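You operate a simulated robot arm through the tools that you are given. There is no shell and no other tool.

Carry out the task below with a simulated robot arm. There is one attempt and no reset: what you move stays moved.

Task
Push steel bar B5 in to the 10 mm mark.
Fine: tip the yellow lever clear first; use the red slide, draw it back, open the clamp and tip the lever back.

It is judged by the outcome, as a careful person would: the job done as asked, and still so three seconds after it is handed in. It fails if anything else is knocked over, pushed out of place, dropped, spilled or broken.

Robot
A 6-joint arm with a two-finger parallel gripper, fixed in place. Base frame: the origin is at the foot of the arm, x ahead of it, y to its left, z up; the work surface is at about z = 842. Lengths are in mm, angles in rad, forces in N, time in s.
With the tool pointing down near the work surface it reaches from about 260 to 680 mm from the base axis. Its first joint turns from -1.152 to 1.152 rad. Payload 2.9 kg.
Tool frame: the origin (TCP) lies between the finger pads and is the grasp point; the fingertips stand 30 mm ahead of it; z points along the fingers, y is the line along which they close. Largest opening 110 mm; finger width 20, thickness 10; the body of the gripper, 48 by 112 mm, starts 55 mm behind the TCP.
Orientation is that of the tool frame in the base frame, as [roll, pitch, yaw] about the fixed x, y, z axes, in that order (R = Rz(yaw) Ry(pitch) Rx(roll)). With the fingers straight down and closing along the base's y, the tool's x points along the base's -x, its y along +y and its z along -z.

Tools
- The arm moves only by the tool jog_arm. Its arguments are lists of equal length, an entry for each row: "offset": the shift along the base's x, y, z in mm, a list of three; "turn": the turn, a rotation vector about the base's x, y, z in rad, a list of three; "fingers": the closure, from 0 (fully open) to 1 (shut). In form: {"offset": [[x, y, z], ...], "turn": [[ax, ay, az], ...], "fingers": [fingers, ...]}. A call has 1 to 20 rows; each row shifts and turns the commanded pose from where the row before left it. A row lasts 0.2 s, in which the tool goes at most 50 mm and 0.15 rad; a call with a longer step from one row to the next is refused whole, and so is a gripper value outside its range. A pose out of reach is approached as far as the arm can. The call stops where the force on the tool passes 50 N (or 10 N more than at its start, if that is more) or the arm is blocked; 0.2 s more then pass. The fingers move at their own pace (about 108 mm/s each) and stop on an object; they squeeze with about 38 N. The grip force told is the motor's: it shows also when the fingers shut on nothing. Time passes only in rows, and 0.2 s behind the last, so rows that do not move let the fingers close. The reply holds the time, the measured pose of the TCP, the force on the tool along the base axes, the opening and the grip force, in the units named above and with some noise, with the torque about the TCP (base axes, N m) and any sound that the robot's microphone picked up.
- Cameras (640 x 400 px; columns grow to the right, rows downward): "scene" is fixed at [109.3, 450.5, 1405.1]; the picture's right is [-0.58, -0.82, 0.00], its down [-0.34, 0.24, -0.91] and it looks along [0.74, -0.53, -0.41] (base axes); focal length 273 px, centre (320, 200). "wrist" rides on the gripper at [72, 17, -103] in the tool frame; the picture's right is [-0.23, 0.97, 0.00], its down [-0.76, -0.18, -0.62] and it looks along [-0.61, -0.14, 0.78] (tool axes); focal length 222 px, centre (320, 200). There is no depth. A picture from a camera that has moved, and an enlarged one, comes with that camera's place and axes in the base frame and with its lens. The place of the scene camera against the robot may be out by one fixed shift of up to 18 mm in any direction.
- capture(camera): a new picture of that camera. No time passes.
- enlarge(camera, box): a new picture of the part [left, top, right, bottom] of that camera's present view, enlarged. No time passes.
- close_job(): hands the job in; it is judged then, once.

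Places have to be worked out from the pictures, the camera data and where the tool is seen. Open the gripper and draw the arm clear of the work before you hand the job in, unless the task says otherwise.

The tools are called as name(argument=value, ...) on one line, values as JSON. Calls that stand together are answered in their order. jog_arm: Moves the arm, as the interface text tells. Its arguments: {"type":"object","properties":{"offset":{"type":"array","items":{"type":"array","items":{"type":"number"}}},"turn":{"type":"array","items":{"type":"array","items":{"type":"number"}}},"fingers":{"type":"array","items":{"type":"number"}}},"required":["offset","turn","fingers"]} The other tools are called the same way: capture (camera) takes a picture; enlarge (camera, box) takes an enlarged picture of a part of a camera's view; close_job () hands the job in.

At the start:

```text
t: 0.0
tool_pos: [426.6, 164.4, 1237.0]
ee_rot: [-3.141, 0.001, -3.141]
force: [-0.2, -0.5, -0.7]
moment: [0.0, 0.0, 0.03]
width: 109.9
finger_force: 0.1
```

scene: 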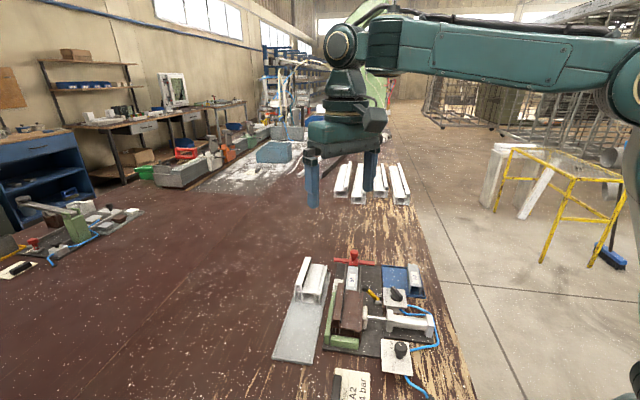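
wrist: 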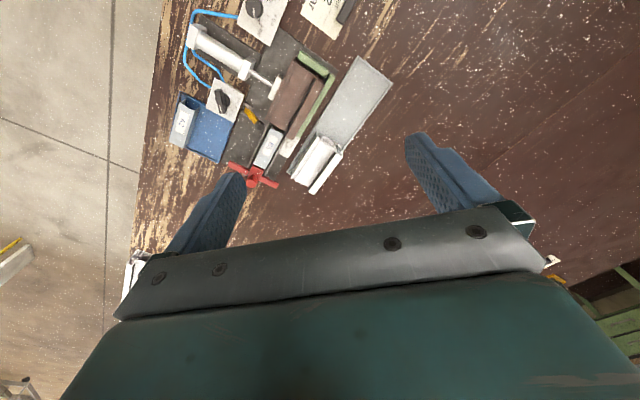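

I'll start by taking enlarged pictures of the fixture from both cameras to identify the parts.

enlarge(camera="scene", box=[260, 240, 450, 400])

enlarge(camera="wrist", box=[150, 0, 400, 200])

enlarge(camera="scene", box=[0, 180, 160, 290])

```text
2.50 times, centred on (355, 320) of scene
camera zoom: at [109.3, 450.5, 1405.1], right [-0.58, -0.82, 0.0], down [-0.34, 0.24, -0.91], along [0.74, -0.53, -0.41], focal length 682 px, centre (232, -100)
```

zoom: 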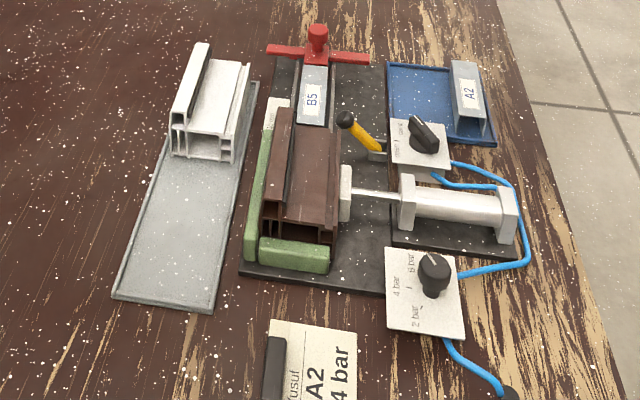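

```text
2.00 times, centred on (275, 100) of wrist
camera zoom: at [354.0, 182.1, 1340.9], right [0.23, 0.97, 0.0], down [0.76, -0.18, 0.62], along [0.61, -0.14, -0.78], focal length 444 px, centre (410, 400)
```

zoom: 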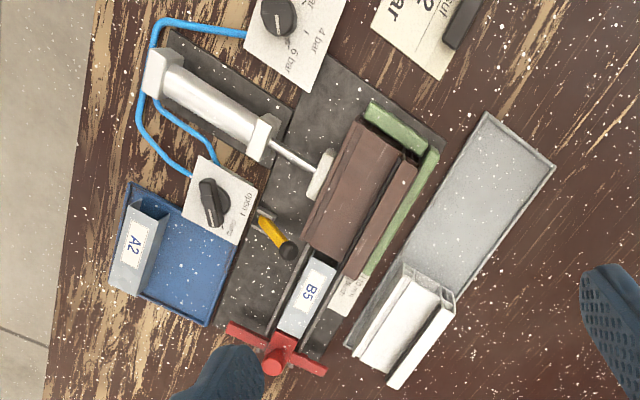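

```text
3.64 times, centred on (80, 235) of scene
camera zoom: at [109.3, 450.5, 1405.1], right [-0.58, -0.82, 0.0], down [-0.34, 0.24, -0.91], along [0.74, -0.53, -0.41], focal length 992 px, centre (1193, 73)
```

zoom: 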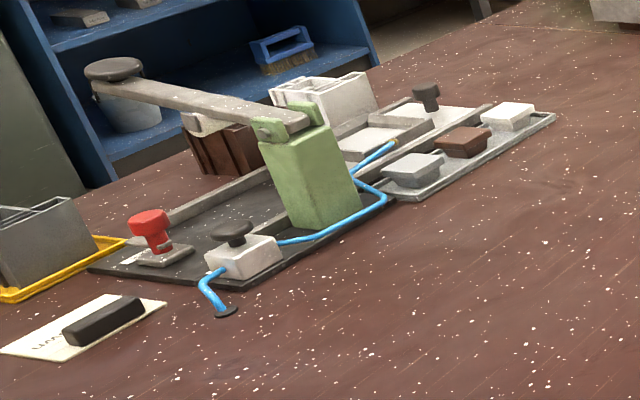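

The fixture lies diagonally (axis about along [0.7,-0.7]), centre about (510, 50), with the red slide near (620,-50). I lower the wrist camera over it, staying well above, to read the labels and see the mechanism.

jog_arm(offset=[[13.2, -19.1, -30], [13.2, -19.1, -30], [13.2, -19.1, -30], [13.2, -19.1, -30], [13.2, -19.1, -30], [13.2, -19.1, -30]], turn=[[0, 0, 0], [0, 0, 0], [0, 0, 0], [0, 0, 0], [0, 0, 0], [0, 0, 0]], fingers=[0, 0, 0, 0, 0, 0])

```text
t: 1.4
tool_pos: [507.5, 50.4, 1055.7]
ee_rot: [3.14, -0.001, -3.14]
force: [0.6, -0.5, 0.2]
moment: [0.02, 0.0, 0.01]
width: 110.1
finger_force: 0.0
```

The arm arrived without contact. Now I take wrist pictures of the fixture.

capture(camera="wrist")

enlarge(camera="wrist", box=[240, 40, 400, 140])

```text
taken
camera wrist: at [432.7, 67.5, 1159.6], right [0.23, 0.97, 0.0], down [0.76, -0.18, 0.62], along [0.61, -0.14, -0.78], focal length 222 px, centre (320, 200)
```

wrist: 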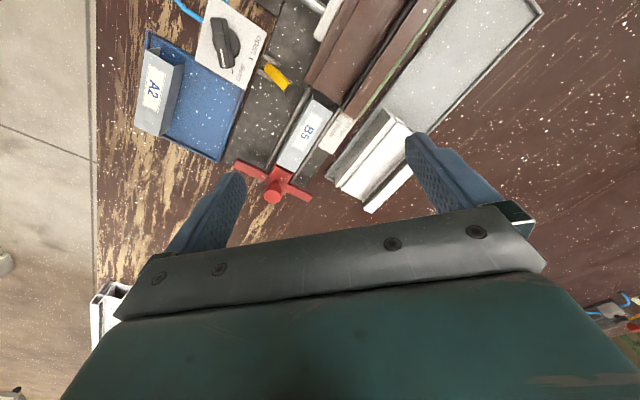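

```text
4.00 times, centred on (320, 90) of wrist
camera zoom: at [432.7, 67.5, 1159.6], right [0.23, 0.97, 0.0], down [0.76, -0.18, 0.62], along [0.61, -0.14, -0.78], focal length 888 px, centre (320, 640)
```

zoom: 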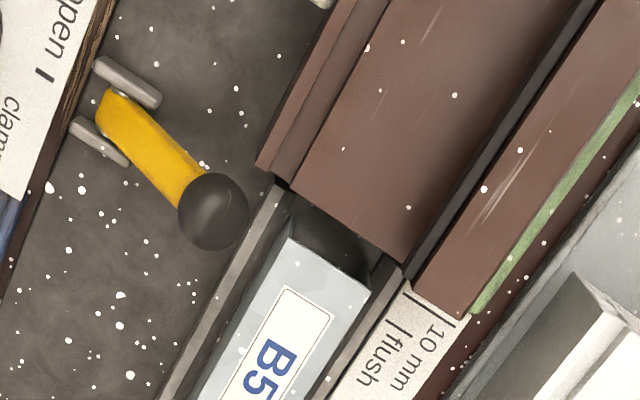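

The strip beside the channel carries "flush" and "10 mm" marks. I zoom in further on the marks, the lever and the valve plate.

enlarge(camera="wrist", box=[310, 95, 374, 135])

enlarge(camera="wrist", box=[180, 0, 300, 75])

enlarge(camera="wrist", box=[220, 100, 348, 220])

enlarge(camera="scene", box=[325, 240, 421, 300])

enlarge(camera="scene", box=[320, 325, 448, 400])

```text
10.00 times, centred on (342, 115) of wrist
camera zoom: at [432.7, 67.5, 1159.6], right [0.23, 0.97, 0.0], down [0.76, -0.18, 0.62], along [0.61, -0.14, -0.78], focal length 2221 px, centre (100, 1050)
```

zoom: 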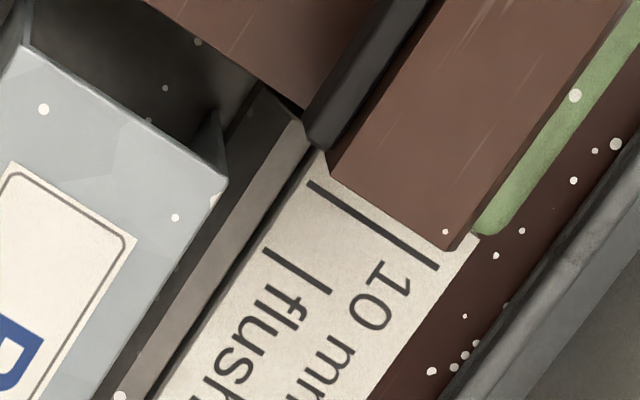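

```text
5.33 times, centred on (240, 38) of wrist
camera zoom: at [432.7, 67.5, 1159.6], right [0.23, 0.97, 0.0], down [0.76, -0.18, 0.62], along [0.61, -0.14, -0.78], focal length 1185 px, centre (747, 1067)
```

zoom: 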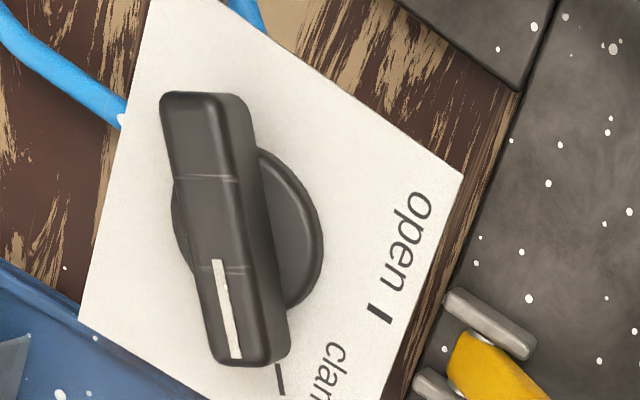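

```text
3.33 times, centred on (284, 160) of wrist
camera zoom: at [432.7, 67.5, 1159.6], right [0.23, 0.97, 0.0], down [0.76, -0.18, 0.62], along [0.61, -0.14, -0.78], focal length 740 px, centre (440, 333)
```

zoom: 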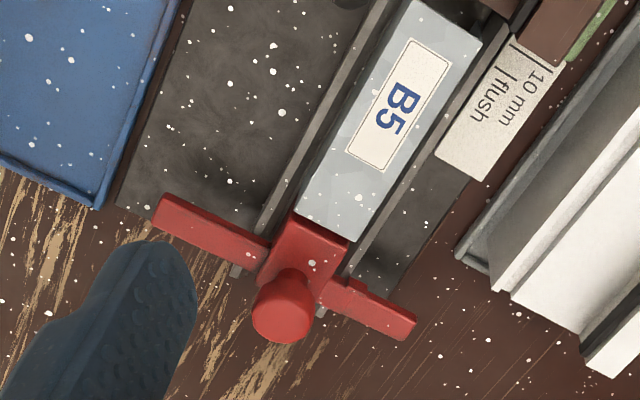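

```text
6.67 times, centred on (373, 270) of scene
camera zoom: at [109.3, 450.5, 1405.1], right [-0.58, -0.82, 0.0], down [-0.34, 0.24, -0.91], along [0.74, -0.53, -0.41], focal length 1818 px, centre (-33, -267)
```

zoom: 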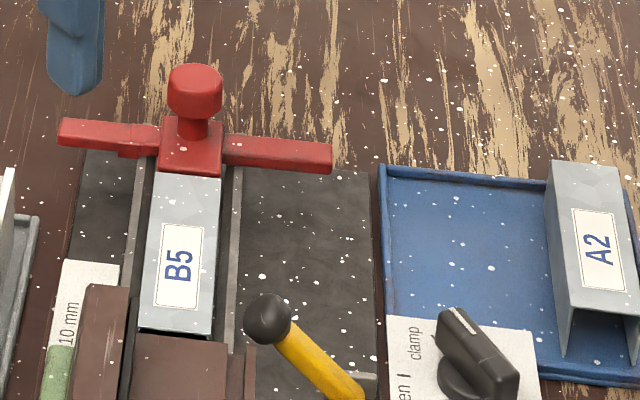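

```text
5.00 times, centred on (384, 362) of scene
camera zoom: at [109.3, 450.5, 1405.1], right [-0.58, -0.82, 0.0], down [-0.34, 0.24, -0.91], along [0.74, -0.53, -0.41], focal length 1364 px, centre (0, -612)
```

zoom: 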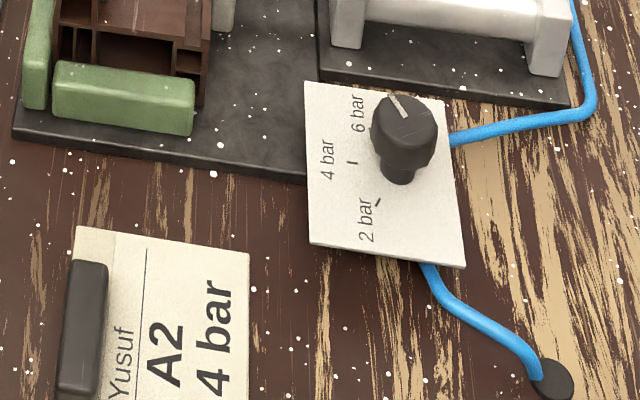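

The marks are "flush" and "10 mm" on a strip on the +v side of the channel; the red slide carries wings and a knob, and the lever stands in the way of the left wing. I rotate the tool by -45° and move over the slide for a closer look.

jog_arm(offset=[[14.2, -13.35, -9.3], [14.2, -13.35, -9.3], [14.2, -13.35, -9.3], [14.2, -13.35, -9.3], [14.2, -13.35, -9.3], [14.2, -13.35, -9.3]], turn=[[0, 0, -0.1309], [0, 0, -0.1309], [0, 0, -0.1309], [0, 0, -0.1309], [0, 0, -0.1309], [0, 0, -0.1309]], fingers=[0, 0, 0, 0, 0, 0])

capture(camera="wrist")

enlarge(camera="wrist", box=[240, 60, 400, 180])

```text
t: 2.8
tool_pos: [593.5, -28.4, 1001.7]
ee_rot: [-3.141, 0.001, 2.354]
force: [1.0, 0.0, 0.5]
moment: [0.0, -0.02, 0.01]
width: 110.0
finger_force: 0.1
```

```text
taken
camera wrist: at [553.3, 34.5, 1105.1], right [0.85, 0.53, 0.0], down [0.41, -0.67, 0.62], along [0.33, -0.53, -0.78], focal length 222 px, centre (320, 200)
```

wrist: 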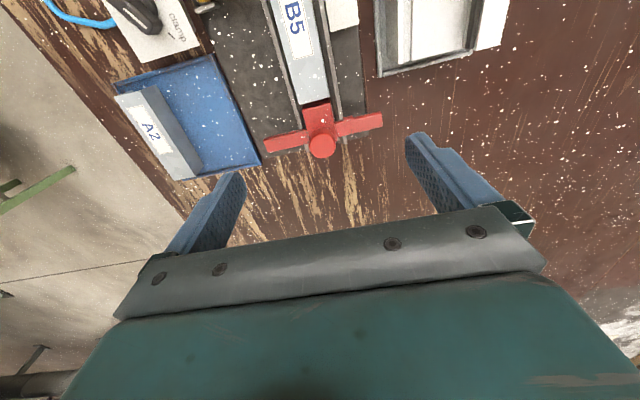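

```text
3.33 times, centred on (320, 120) of wrist
camera zoom: at [553.3, 34.5, 1105.1], right [0.85, 0.53, 0.0], down [0.41, -0.67, 0.62], along [0.33, -0.53, -0.78], focal length 740 px, centre (320, 467)
```

zoom: 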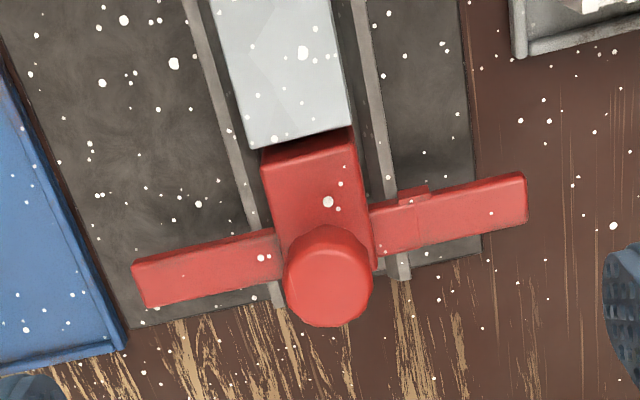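

The slide shows an index tab on its right wing (about v=426), wing top z≈873, knob top z≈915. I move the camera over the marks and profile end for a better measurement.

jog_arm(offset=[[-15.2, 21.5, -9], [-15.2, 21.5, -9], [-15.1, 21.5, -9]], turn=[[0, 0, 0], [0, 0, 0], [0, 0, 0]], fingers=[0, 0, 0])

capture(camera="wrist")

enlarge(camera="wrist", box=[220, 0, 412, 120])

enlarge(camera="wrist", box=[310, 20, 390, 70])

enlarge(camera="wrist", box=[100, 0, 228, 80])

```text
t: 3.6
tool_pos: [548.2, 33.8, 972.4]
ee_rot: [-3.141, 0.0, 2.353]
force: [-0.4, 0.9, 0.2]
moment: [-0.01, -0.02, -0.01]
width: 109.8
finger_force: 0.1
```

```text
taken
camera wrist: at [507.0, 98.0, 1077.2], right [0.85, 0.53, 0.0], down [0.41, -0.66, 0.62], along [0.33, -0.53, -0.78], focal length 222 px, centre (320, 200)
```

wrist: 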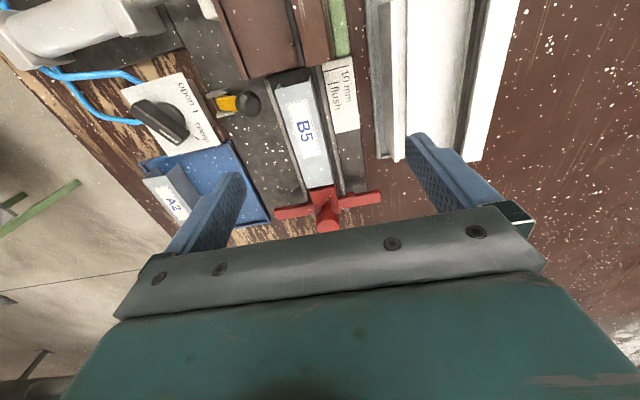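

```text
3.33 times, centred on (316, 60) of wrist
camera zoom: at [507.0, 98.0, 1077.2], right [0.85, 0.53, 0.0], down [0.41, -0.66, 0.62], along [0.33, -0.53, -0.78], focal length 740 px, centre (333, 667)
```

zoom: 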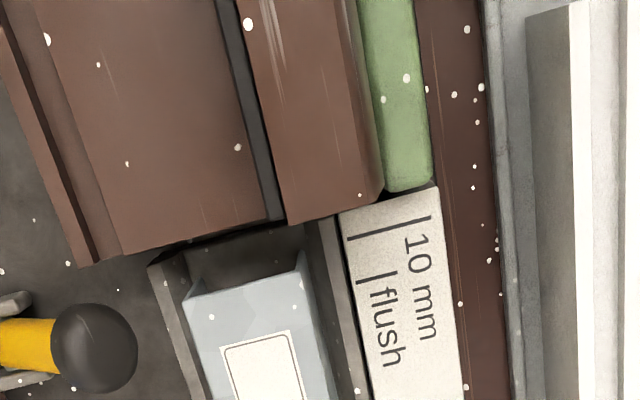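

```text
8.00 times, centred on (350, 45) of wrist
camera zoom: at [507.0, 98.0, 1077.2], right [0.85, 0.53, 0.0], down [0.41, -0.66, 0.62], along [0.33, -0.53, -0.78], focal length 1777 px, centre (80, 1440)
```

zoom: 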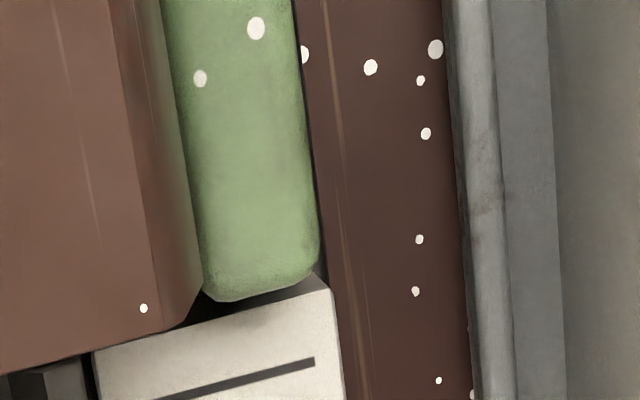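

```text
5.00 times, centred on (164, 40) of wrist
camera zoom: at [507.0, 98.0, 1077.2], right [0.85, 0.53, 0.0], down [0.41, -0.66, 0.62], along [0.33, -0.53, -0.78], focal length 1111 px, centre (1100, 1000)
```

zoom: 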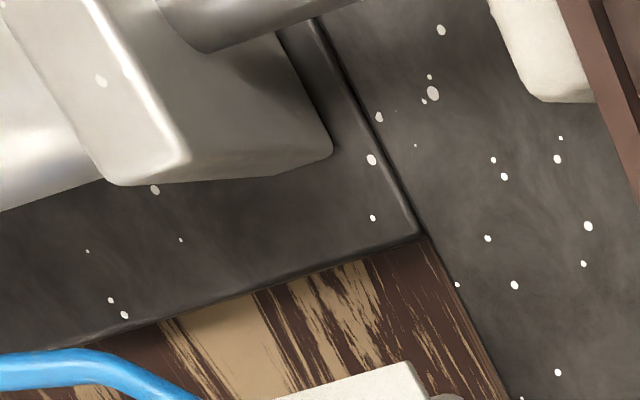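

Triangulating: profile end u≈-308, nose of the slide u≈-423, index tab u≈-447, 10 mm line u≈-322 (so ~124 mm travel); lever knob at (u,v,z)≈(-325,360,890), pivot near v≈323. I zoom the scene camera on the lever and valve, since it looks along the channel.

enlarge(camera="scene", box=[350, 270, 414, 310])

enlarge(camera="wrist", box=[110, 60, 270, 160])

enlarge(camera="scene", box=[320, 235, 400, 285])

```text
10.00 times, centred on (382, 290) of scene
camera zoom: at [109.3, 450.5, 1405.1], right [-0.58, -0.82, 0.0], down [-0.34, 0.24, -0.91], along [0.74, -0.53, -0.41], focal length 2728 px, centre (-300, -700)
```

zoom: 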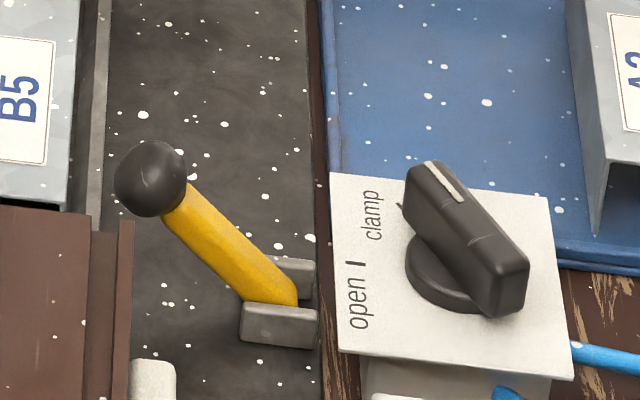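

```text
4.00 times, centred on (190, 110) of wrist
camera zoom: at [507.0, 98.0, 1077.2], right [0.85, 0.53, 0.0], down [0.41, -0.66, 0.62], along [0.33, -0.53, -0.78], focal length 888 px, centre (840, 560)
```

zoom: 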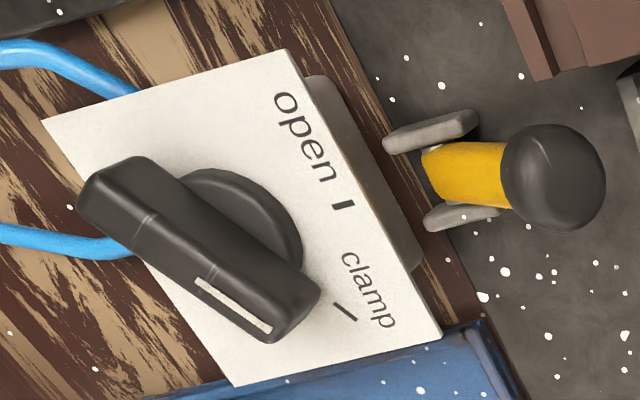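

```text
8.00 times, centred on (360, 260) of scene
camera zoom: at [109.3, 450.5, 1405.1], right [-0.58, -0.82, 0.0], down [-0.34, 0.24, -0.91], along [0.74, -0.53, -0.41], focal length 2182 px, centre (0, -280)
```

zoom: 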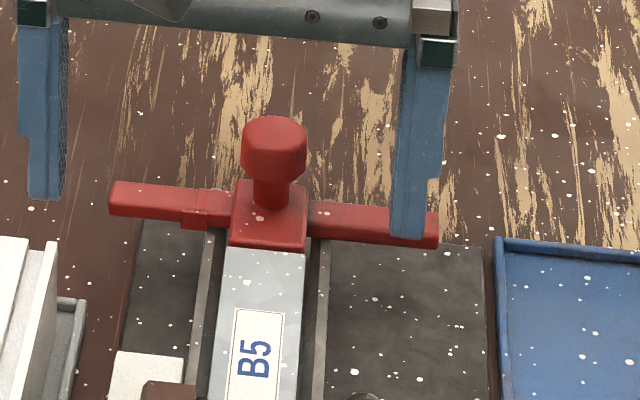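

The lever leans about 45° toward the channel (pivot near v≈324, z≈854) and would block the slide's left wing. I close the fingers and move above the gap between lever knob and channel, tips staying above everything, to check alignment before pushing.

jog_arm(offset=[[-14.4, 2.4, 0], [-14.4, 2.4, 0], [-14.4, 2.4, 0], [0, 0, -13], [0, 0, -14]], turn=[[0, 0, 0], [0, 0, 0], [0, 0, 0], [0, 0, 0], [0, 0, 0]], fingers=[1, 1, 1, 1, 1])

capture(camera="wrist")

enlarge(camera="scene", box=[310, 240, 406, 300])

```text
t: 4.8
tool_pos: [504.3, 40.8, 946.4]
ee_rot: [3.141, 0.0, 2.357]
force: [-0.4, -0.2, 0.0]
moment: [0.0, 0.02, -0.01]
width: 0.1
finger_force: 37.1
```

```text
taken
camera wrist: at [463.7, 104.6, 1050.8], right [0.85, 0.53, 0.0], down [0.41, -0.66, 0.62], along [0.33, -0.53, -0.78], focal length 222 px, centre (320, 200)
```

wrist: 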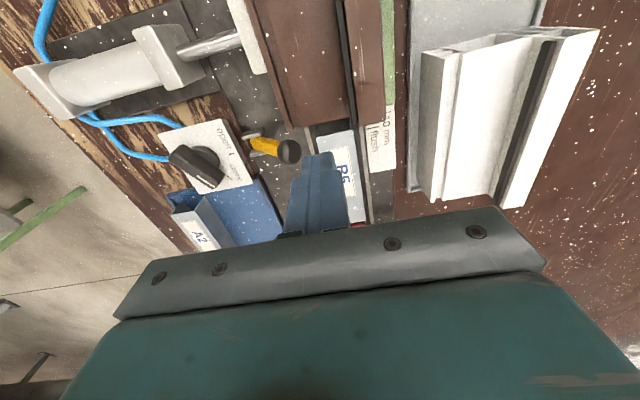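

```text
6.67 times, centred on (358, 270) of scene
camera zoom: at [109.3, 450.5, 1405.1], right [-0.58, -0.82, 0.0], down [-0.34, 0.24, -0.91], along [0.74, -0.53, -0.41], focal length 1818 px, centre (67, -267)
```

zoom: 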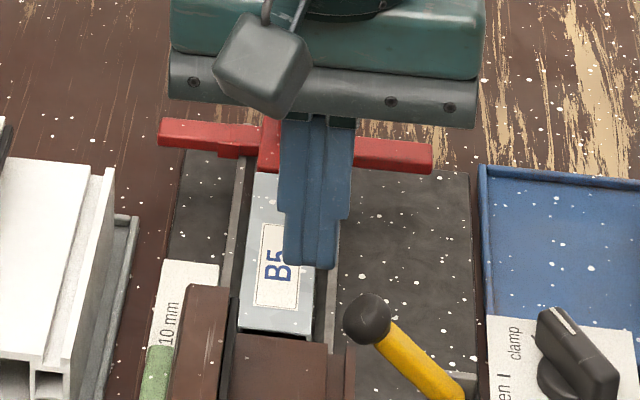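

Closed fingers are at (u,v)=(-327.7, 385.5) with tips at z≈916, just right of the lever knob. I lower the tips to z≈890 and push the knob slowly along -v.

jog_arm(offset=[[0, 0, -13], [0, 0, -13], [-3.54, -3.54, 0], [-3.54, -3.54, 0], [-3.54, -3.54, 0], [-3.54, -3.54, 0], [-3.54, -3.54, 0], [-3.54, -3.54, 0]], turn=[[0, 0, 0], [0, 0, 0], [0, 0, 0], [0, 0, 0], [0, 0, 0], [0, 0, 0], [0, 0, 0], [0, 0, 0]], fingers=[1, 1, 1, 1, 1, 1, 1, 1])

enlarge(camera="scene", box=[330, 250, 426, 310])

enlarge(camera="wrist", box=[160, 80, 352, 200])

```text
t: 6.3
tool_pos: [493.3, 31.6, 927.2]
ee_rot: [3.121, 0.009, 2.37]
force: [-0.1, 4.5, 2.2]
moment: [0.1, 0.02, -0.01]
width: 0.2
finger_force: 37.5
stopped in row 7: the force on the tool passed its limit at 54 N (the readings are from after the stop); the commanded pose is now the measured one
```

```text
6.67 times, centred on (378, 280) of scene
camera zoom: at [109.3, 450.6, 1405.1], right [-0.58, -0.82, 0.0], down [-0.34, 0.24, -0.91], along [0.74, -0.53, -0.41], focal length 1818 px, centre (-67, -333)
```

zoom: 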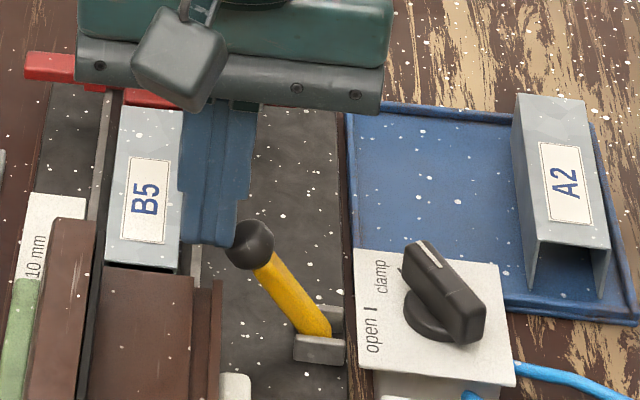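

```text
3.33 times, centred on (256, 140) of wrist
camera zoom: at [450.0, 94.3, 1031.0], right [0.84, 0.54, 0.02], down [0.41, -0.66, 0.63], along [0.35, -0.52, -0.78], focal length 740 px, centre (533, 400)
```

zoom: 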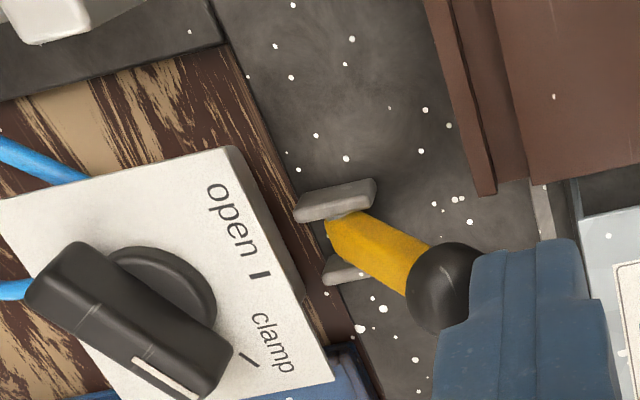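

The push stalled: the fingertips sat at the knob's equator and rode up (TCP now z=927, slightly tilted), so the rounded tip was pressing the knob's upper side. I back off, restore the tool to vertical, and drop the tips lower (z≈882, above the rail, clear of the bar) so the flat finger side will bear on the knob.

jog_arm(offset=[[3.5, 3.5, 0], [0, 0, -8], [0, 0, -7.5]], turn=[[-0.0082, 0.021, -0.014], [0, 0, 0], [0, 0, 0]], fingers=[1, 1, 1])

enlarge(camera="scene", box=[330, 250, 426, 310])

enlarge(camera="wrist", box=[180, 80, 372, 200])

```text
t: 7.1
tool_pos: [499.3, 36.1, 912.7]
ee_rot: [3.133, 0.006, 2.356]
force: [9.9, 9.9, 19.8]
moment: [0.2, -0.28, 0.02]
width: 0.0
finger_force: 37.7
```

```text
6.67 times, centred on (378, 280) of scene
camera zoom: at [109.3, 450.7, 1405.0], right [-0.58, -0.82, 0.0], down [-0.34, 0.24, -0.91], along [0.74, -0.53, -0.41], focal length 1818 px, centre (-67, -333)
```

zoom: 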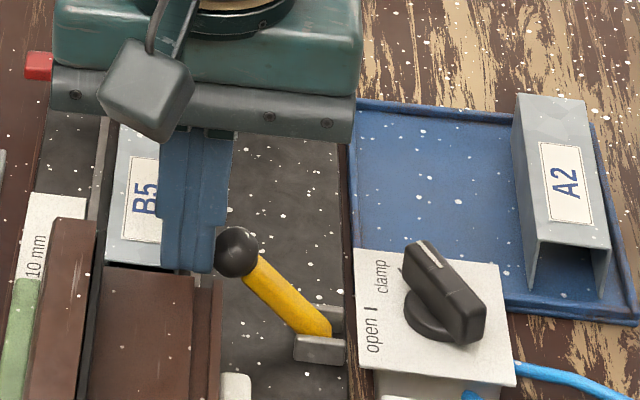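

```text
3.33 times, centred on (276, 140) of wrist
camera zoom: at [457.9, 100.6, 1016.4], right [0.85, 0.53, 0.01], down [0.41, -0.67, 0.63], along [0.34, -0.53, -0.78], focal length 740 px, centre (467, 400)
```

zoom: 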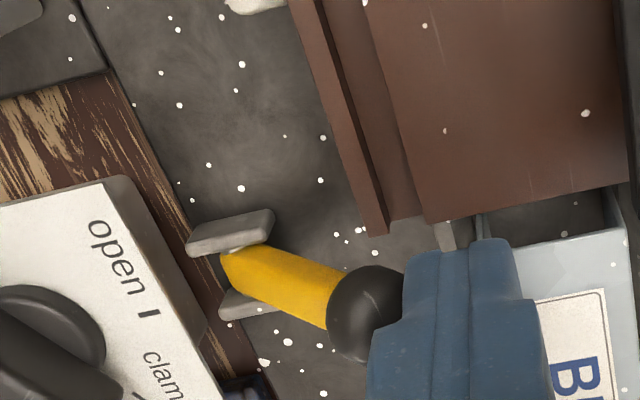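

The lever returned to its original angle, and the reading (+14 N along v, +20 N up) means the fingers are resting against the knob's right-upper side. I raise off, shift further +v, and then lower so the tips are about 5 mm below knob centre but above the bar top.

jog_arm(offset=[[0, 0, 10], [5.7, 5.7, 0], [0, 0, 0]], turn=[[0, 0, 0], [0, 0, 0], [0, 0, 0]], fingers=[1, 1, 1])

enlarge(camera="scene", box=[340, 265, 388, 295])

enlarge(camera="wrist", box=[230, 100, 358, 180])

```text
t: 7.9
tool_pos: [501.3, 41.2, 920.5]
ee_rot: [-3.139, 0.0, 2.354]
force: [0.3, -0.6, 0.5]
moment: [0.0, -0.01, -0.03]
width: 0.0
finger_force: 37.9
```

```text
13.33 times, centred on (364, 280) of scene
camera zoom: at [109.3, 450.5, 1405.1], right [-0.58, -0.82, 0.0], down [-0.34, 0.24, -0.91], along [0.74, -0.53, -0.41], focal length 3637 px, centre (-267, -867)
```

zoom: 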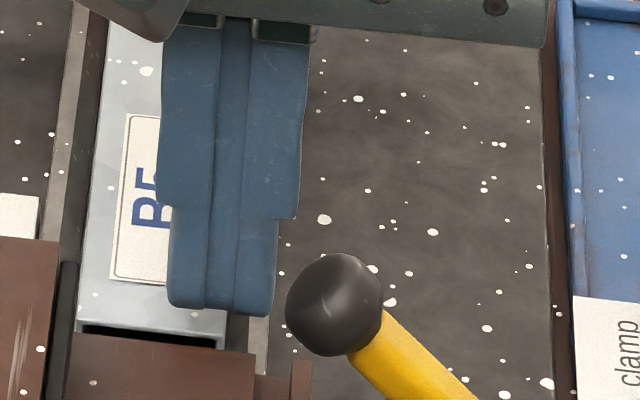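

```text
5.00 times, centred on (294, 140) of wrist
camera zoom: at [462.0, 104.5, 1024.7], right [0.85, 0.53, 0.0], down [0.41, -0.67, 0.62], along [0.33, -0.53, -0.78], focal length 1111 px, centre (450, 500)
```

zoom: 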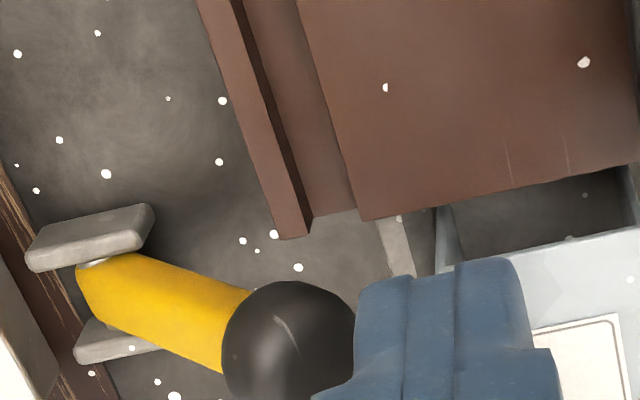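

The tip is still slightly above the knob centre and there isn't room for the 20 mm closed block beside the bar. I'll instead open to about 44 mm so the fingers straddle the bar, putting just one 10 mm finger in the gap between knob and bar.

jog_arm(offset=[[0, 0, 15], [8, 6.5, 0], [8, 6.5, 0], [0, 0, 0]], turn=[[0, 0, 0], [0, 0, 0], [0, 0, 0], [0, 0, 0]], fingers=[1, 0.6, 0.6, 0.6])

enlarge(camera="scene", box=[326, 250, 390, 290])

enlarge(camera="wrist", box=[200, 80, 392, 200])

```text
t: 8.9
tool_pos: [518.8, 54.2, 936.5]
ee_rot: [3.141, 0.0, 2.354]
force: [-0.1, 0.7, 0.6]
moment: [0.01, -0.01, 0.01]
width: 44.0
finger_force: 0.0
```

```text
10.00 times, centred on (358, 270) of scene
camera zoom: at [109.3, 450.5, 1405.1], right [-0.58, -0.82, 0.0], down [-0.34, 0.24, -0.91], along [0.74, -0.53, -0.41], focal length 2728 px, centre (-60, -500)
```

zoom: 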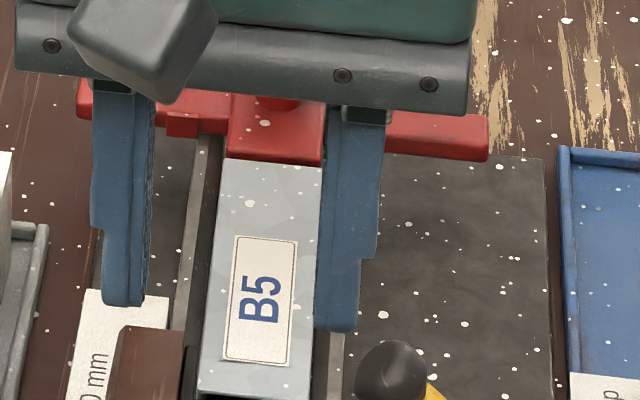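

```text
3.33 times, centred on (296, 140) of wrist
camera zoom: at [478.6, 117.4, 1040.7], right [0.85, 0.53, 0.0], down [0.41, -0.67, 0.62], along [0.33, -0.53, -0.78], focal length 740 px, centre (400, 400)
```

zoom: 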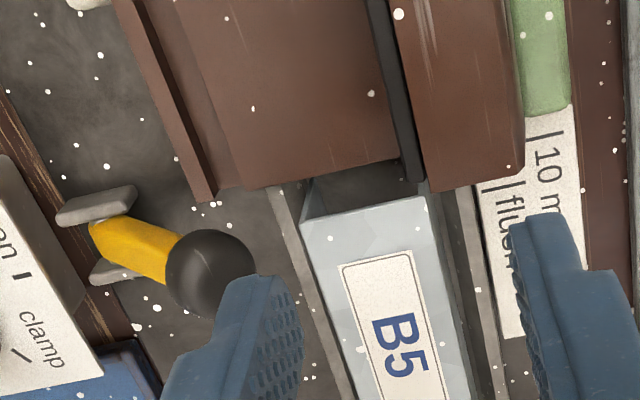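

TCP is at (u,v)=(-328.5, 405.2); the left finger should drop into the ~15 mm gap between knob and bar. I lower in small steps and watch the force.

jog_arm(offset=[[0.3, 0.3, -7], [0, 0, -7], [0, 0, -5], [0, 0, -4], [0, 0, -4]], turn=[[0, 0, 0], [0, 0, 0], [0, 0, 0], [0, 0, 0], [0, 0, 0]], fingers=[0.6, 0.6, 0.6, 0.6, 0.6])

enlarge(camera="scene", box=[326, 260, 390, 300])

enlarge(camera="wrist", box=[200, 80, 392, 200])

```text
t: 10.1
tool_pos: [519.6, 55.5, 912.9]
ee_rot: [3.138, 0.003, 2.355]
force: [-8.3, 1.8, 34.1]
moment: [-0.53, 0.79, -0.2]
width: 46.3
finger_force: 2.5
```

```text
10.00 times, centred on (358, 280) of scene
camera zoom: at [108.5, 450.5, 1405.2], right [-0.58, -0.82, 0.0], down [-0.34, 0.24, -0.91], along [0.74, -0.53, -0.41], focal length 2728 px, centre (-60, -600)
```

zoom: 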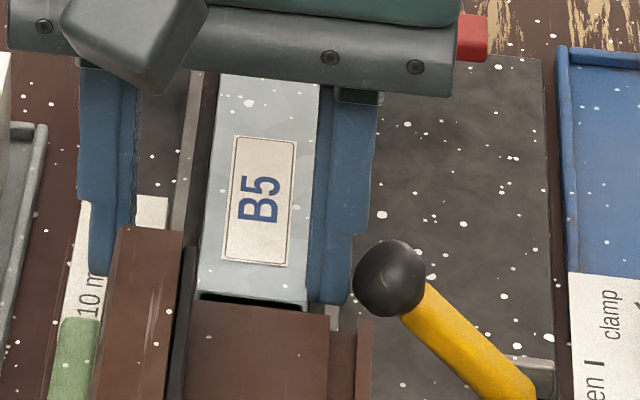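

```text
3.33 times, centred on (296, 140) of wrist
camera zoom: at [478.8, 118.6, 1016.4], right [0.85, 0.53, 0.0], down [0.41, -0.67, 0.62], along [0.33, -0.53, -0.78], focal length 740 px, centre (400, 400)
```

zoom: 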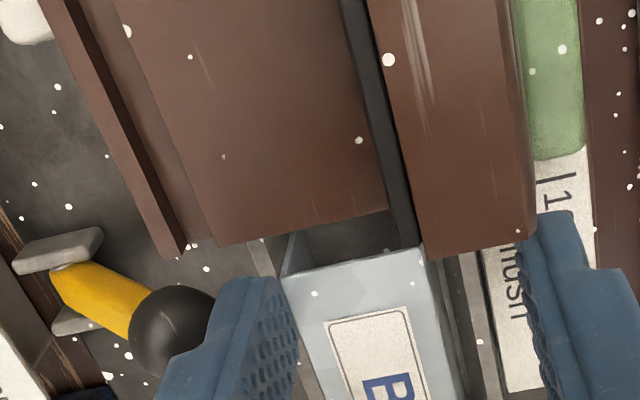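

The moment reading puts the contact at the left finger's inner edge, i.e. it is sitting on the bar's top edge (z≈883), so I raise off at once. The earlier stall was friction: the knob must rise as it swings, so I should follow its arc. I raise, close the fingers and return to the spot beside the knob.

jog_arm(offset=[[0, 0, 12], [0, 0, 13], [-7.5, -7.5, 0], [-7.5, -7.5, 0], [0, 0, 0]], turn=[[0, 0, 0], [0, 0, 0], [0, 0, 0], [0, 0, 0], [0, 0, 0]], fingers=[0.6, 0.6, 1, 1, 1])

enlarge(camera="scene", box=[326, 250, 422, 310])

```text
t: 11.3
tool_pos: [503.7, 40.4, 935.2]
ee_rot: [-3.14, -0.002, 2.354]
force: [-0.2, -0.4, 0.6]
moment: [0.02, 0.0, 0.05]
width: 0.0
finger_force: 37.7
```

```text
6.67 times, centred on (374, 280) of scene
camera zoom: at [109.3, 450.5, 1405.1], right [-0.58, -0.82, 0.0], down [-0.34, 0.24, -0.91], along [0.74, -0.53, -0.41], focal length 1818 px, centre (-40, -333)
```

zoom: 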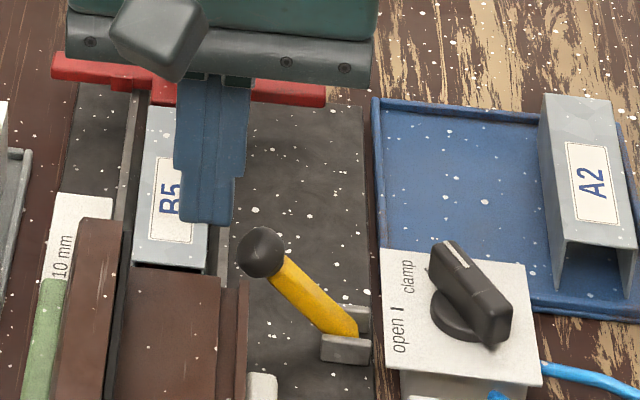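

Everything is undisturbed; fingers closed at (u,v,z)=(-327.6, 384.7, 935). I lower to just above bar height, touch the knob, then follow its arc (about 51 mm radius) up and over toward -v.

jog_arm(offset=[[0, 0, -10], [0, 0, -8.5], [-2.47, -2.47, 0], [-2.33, -2.33, 3.0], [-2.47, -2.47, 2.7], [-2.69, -2.69, 2.4], [-2.76, -2.76, 2.0], [-2.97, -2.97, 1.7]], turn=[[0, 0, 0], [0, 0, 0], [0, 0, 0], [0, 0, 0], [0, 0, 0], [0, 0, 0], [0, 0, 0], [0, 0, 0]], fingers=[1, 1, 1, 1, 1, 1, 1, 1])

enlarge(camera="scene", box=[326, 250, 422, 310])

enlarge(camera="wrist", box=[200, 80, 392, 200])

```text
t: 13.1
tool_pos: [489.0, 22.8, 926.8]
ee_rot: [3.14, -0.002, 2.355]
force: [-0.2, 0.9, -0.2]
moment: [-0.02, -0.05, 0.02]
width: 0.2
finger_force: 37.9
```

```text
6.67 times, centred on (374, 280) of scene
camera zoom: at [109.3, 450.5, 1405.1], right [-0.58, -0.82, 0.0], down [-0.34, 0.24, -0.91], along [0.74, -0.53, -0.41], focal length 1818 px, centre (-40, -333)
```

zoom: 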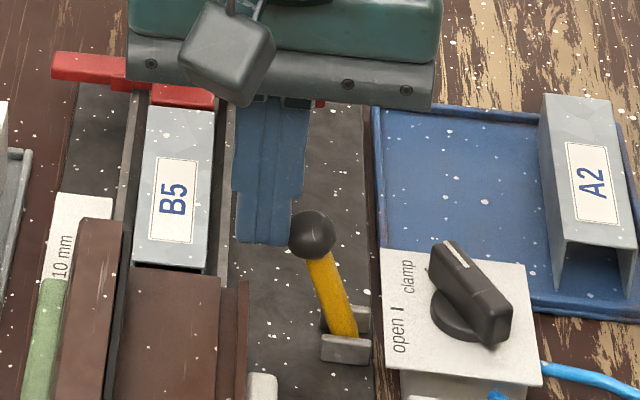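

```text
3.33 times, centred on (296, 140) of wrist
camera zoom: at [447.9, 86.6, 1031.2], right [0.85, 0.53, 0.0], down [0.41, -0.67, 0.62], along [0.33, -0.53, -0.78], focal length 740 px, centre (400, 400)
```

zoom: 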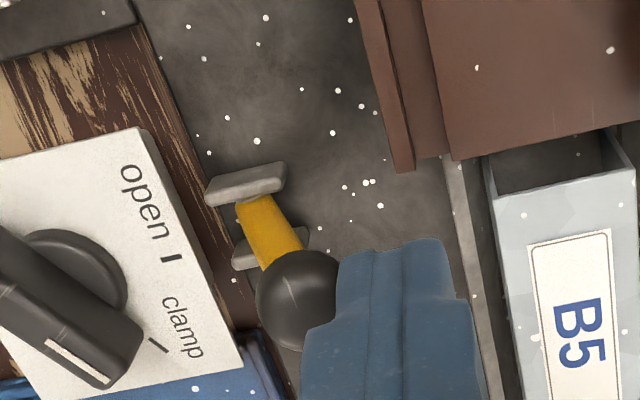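

The lever swings easily along the arc with almost no force; it's near 70–75° now. I continue past vertical.

jog_arm(offset=[[-2.97, -2.97, 1.4], [-3.04, -3.04, 0.9], [-3.11, -3.11, 0.6], [-3.11, -3.11, 0.2], [-3.11, -3.11, 0.0], [0, 0, 0]], turn=[[0, 0, 0], [0, 0, 0], [0, 0, 0], [0, 0, 0], [0, 0, 0], [0, 0, 0]], fingers=[1, 1, 1, 1, 1, 1])

enlarge(camera="scene", box=[326, 250, 422, 310])

enlarge(camera="wrist", box=[200, 80, 392, 200])

```text
t: 14.5
tool_pos: [473.2, 8.7, 928.5]
ee_rot: [3.141, 0.002, 2.355]
force: [0.7, 0.5, 0.0]
moment: [0.02, 0.0, -0.04]
width: 0.2
finger_force: 38.6
```

```text
6.67 times, centred on (374, 280) of scene
camera zoom: at [109.3, 450.5, 1405.1], right [-0.58, -0.82, 0.0], down [-0.34, 0.24, -0.91], along [0.74, -0.53, -0.41], focal length 1818 px, centre (-40, -333)
```

zoom: 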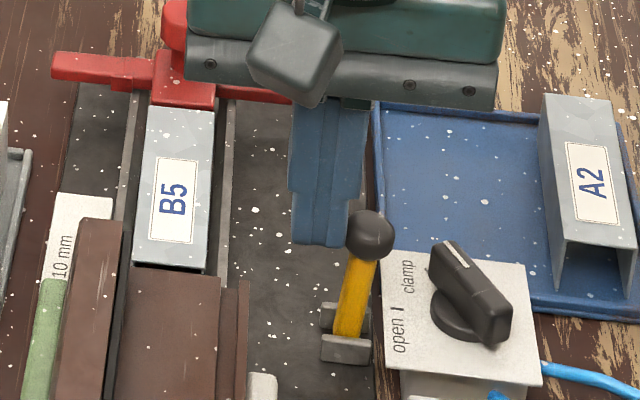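

```text
3.33 times, centred on (296, 140) of wrist
camera zoom: at [432.1, 71.8, 1034.2], right [0.85, 0.53, 0.0], down [0.41, -0.67, 0.62], along [0.33, -0.53, -0.78], focal length 740 px, centre (400, 400)
```

zoom: 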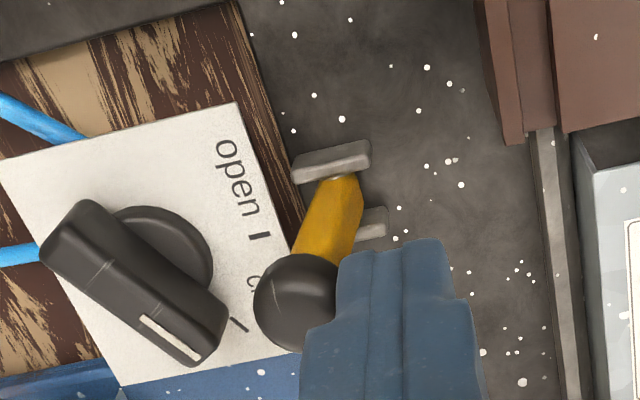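

The lever is now past vertical (~100°) and still follows gently with no load. I push a little further in small steps to find where it rests, keeping watch on force and the valve.

jog_arm(offset=[[-2.1, -2.1, -0.5], [-2.1, -2.1, -0.7], [-2.1, -2.1, -0.8], [0, 0, 0]], turn=[[0, 0, 0], [0, 0, 0], [0, 0, 0], [0, 0, 0]], fingers=[1, 1, 1, 1])

enlarge(camera="scene", box=[346, 260, 410, 300])

enlarge(camera="wrist", box=[200, 80, 392, 200])

```text
t: 15.5
tool_pos: [466.9, 1.4, 927.9]
ee_rot: [-3.141, 0.0, 2.354]
force: [0.7, -0.8, 0.1]
moment: [-0.03, -0.01, -0.03]
width: 0.3
finger_force: 37.6
```

```text
10.00 times, centred on (378, 280) of scene
camera zoom: at [109.3, 450.5, 1405.1], right [-0.58, -0.82, 0.0], down [-0.34, 0.24, -0.91], along [0.74, -0.53, -0.41], focal length 2728 px, centre (-260, -600)
```

zoom: 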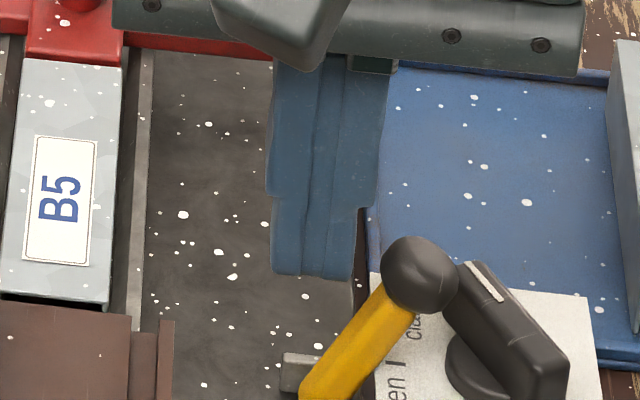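

```text
3.33 times, centred on (296, 140) of wrist
camera zoom: at [426.2, 65.3, 1032.6], right [0.85, 0.53, 0.0], down [0.41, -0.67, 0.62], along [0.33, -0.53, -0.78], focal length 740 px, centre (400, 400)
```

zoom: 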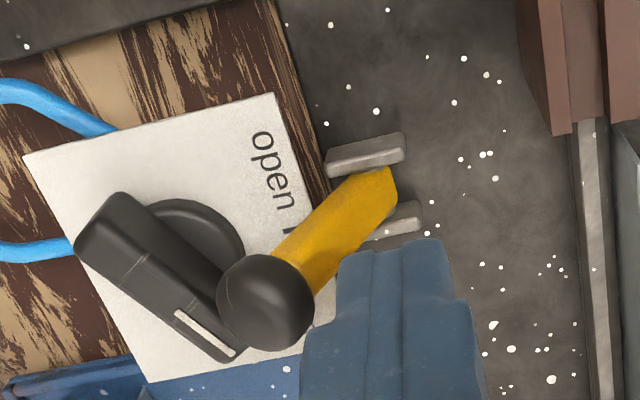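

The lever has gone over centre by itself and rests leaning away at the mirror angle, clear of the slide's path (it stands next to the valve handle but appears not to be touching). I raise the fingers and move over the red slide's knob with the gripper part-open.

jog_arm(offset=[[0, 0, 18], [0, 0, 19], [33.6, -9.8, 0], [33.6, -9.8, 0], [33.6, -9.8, 0], [33.7, -9.8, 0], [0, 0, 0]], turn=[[0, 0, 0], [0, 0, 0], [0, 0, 0], [0, 0, 0], [0, 0, 0], [0, 0, 0], [0, 0, 0]], fingers=[1, 1, 1, 0.5, 0.5, 0.5, 0.5])

capture(camera="wrist")

enlarge(camera="wrist", box=[224, 100, 416, 220])

enlarge(camera="scene", box=[310, 230, 406, 290])

enlarge(camera="scene", box=[362, 265, 410, 295])

```text
t: 17.1
tool_pos: [601.6, -40.2, 964.9]
ee_rot: [-3.142, -0.001, 2.354]
force: [-0.4, -0.3, 0.7]
moment: [0.03, -0.01, 0.01]
width: 55.1
finger_force: 0.1
```

```text
taken
camera wrist: at [561.4, 24.0, 1069.5], right [0.85, 0.53, 0.0], down [0.41, -0.67, 0.62], along [0.33, -0.53, -0.78], focal length 222 px, centre (320, 200)
```

wrist: 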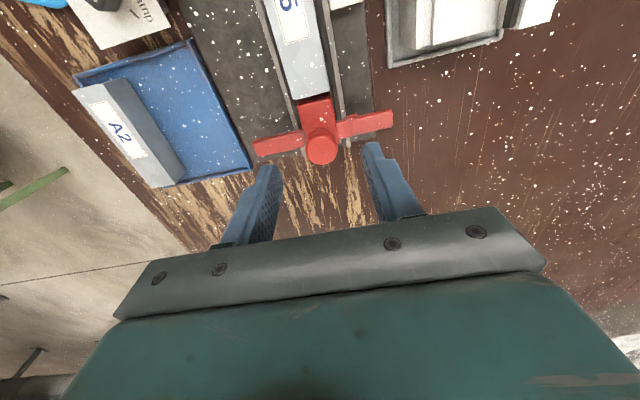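

```text
3.33 times, centred on (320, 160) of wrist
camera zoom: at [561.4, 24.0, 1069.5], right [0.85, 0.53, 0.0], down [0.41, -0.67, 0.62], along [0.33, -0.53, -0.78], focal length 740 px, centre (320, 333)
```

zoom: 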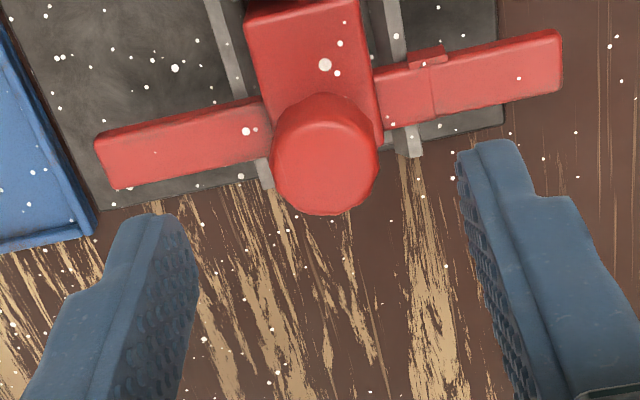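

```text
6.67 times, centred on (358, 260) of scene
camera zoom: at [109.3, 450.5, 1405.1], right [-0.58, -0.82, 0.0], down [-0.34, 0.24, -0.91], along [0.74, -0.53, -0.41], focal length 1818 px, centre (67, -200)
```

zoom: 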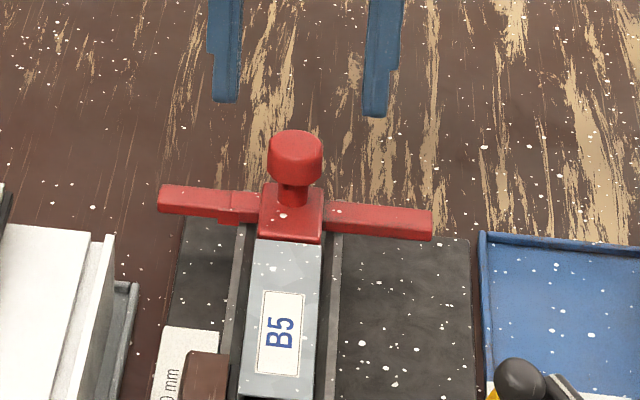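

```text
13.33 times, centred on (386, 280) of scene
camera zoom: at [109.3, 450.5, 1405.1], right [-0.58, -0.82, 0.0], down [-0.34, 0.24, -0.91], along [0.74, -0.53, -0.41], focal length 3637 px, centre (-560, -867)
```

zoom: 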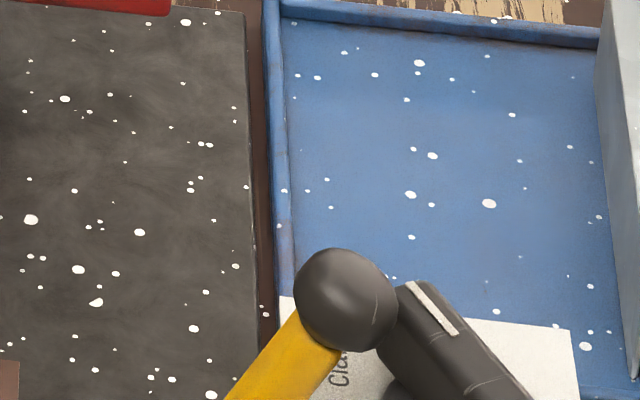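

TCP is almost directly over the slide knob (knob at u≈-452.6, v≈398, cap z≈899–915). I descend so the pads straddle the cap and close on it.

jog_arm(offset=[[-0.1, 1.5, -16], [0, 0, -16], [0, 0, -10], [0, 0, -6], [0, 0, 0], [0, 0, 0], [0, 0, 0]], turn=[[0, 0, 0], [0, 0, 0], [0, 0, 0], [0, 0, 0], [0, 0, 0], [0, 0, 0], [0, 0, 0]], fingers=[0.5, 0.5, 0.5, 0.5, 0.85, 0.85, 0.85])

enlarge(camera="wrist", box=[224, 100, 416, 220])

enlarge(camera="scene", box=[310, 230, 406, 290])

```text
t: 18.7
tool_pos: [599.6, -37.5, 916.4]
ee_rot: [3.141, -0.001, 2.353]
force: [-8.4, -7.5, 3.0]
moment: [-0.12, 0.19, -0.1]
width: 25.1
finger_force: 45.1
```

```text
3.33 times, centred on (320, 160) of wrist
camera zoom: at [560.1, 26.4, 1021.1], right [0.85, 0.52, 0.0], down [0.41, -0.67, 0.62], along [0.33, -0.53, -0.78], focal length 740 px, centre (320, 333)
```

zoom: 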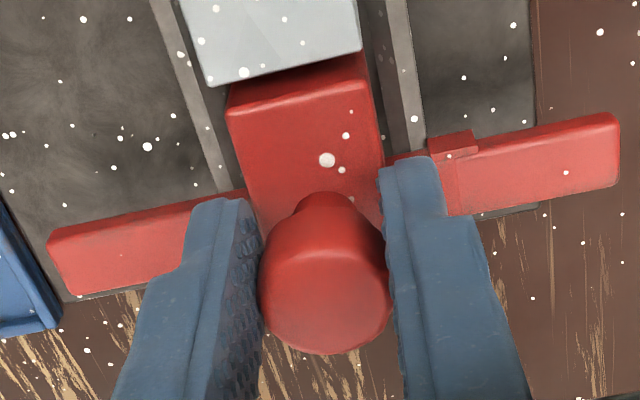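

```text
6.67 times, centred on (358, 260) of scene
camera zoom: at [109.1, 450.3, 1405.2], right [-0.58, -0.82, 0.0], down [-0.34, 0.24, -0.91], along [0.74, -0.53, -0.41], focal length 1818 px, centre (67, -200)
```

zoom: 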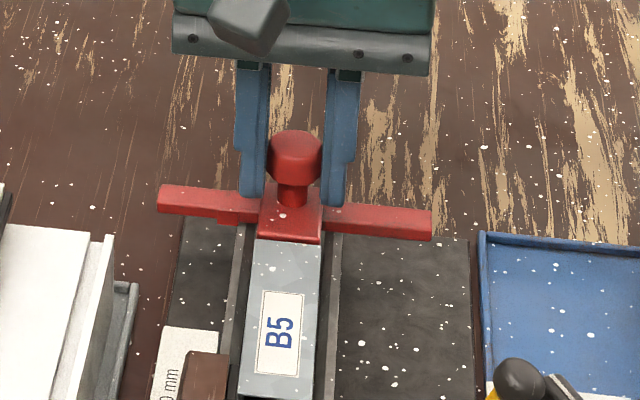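

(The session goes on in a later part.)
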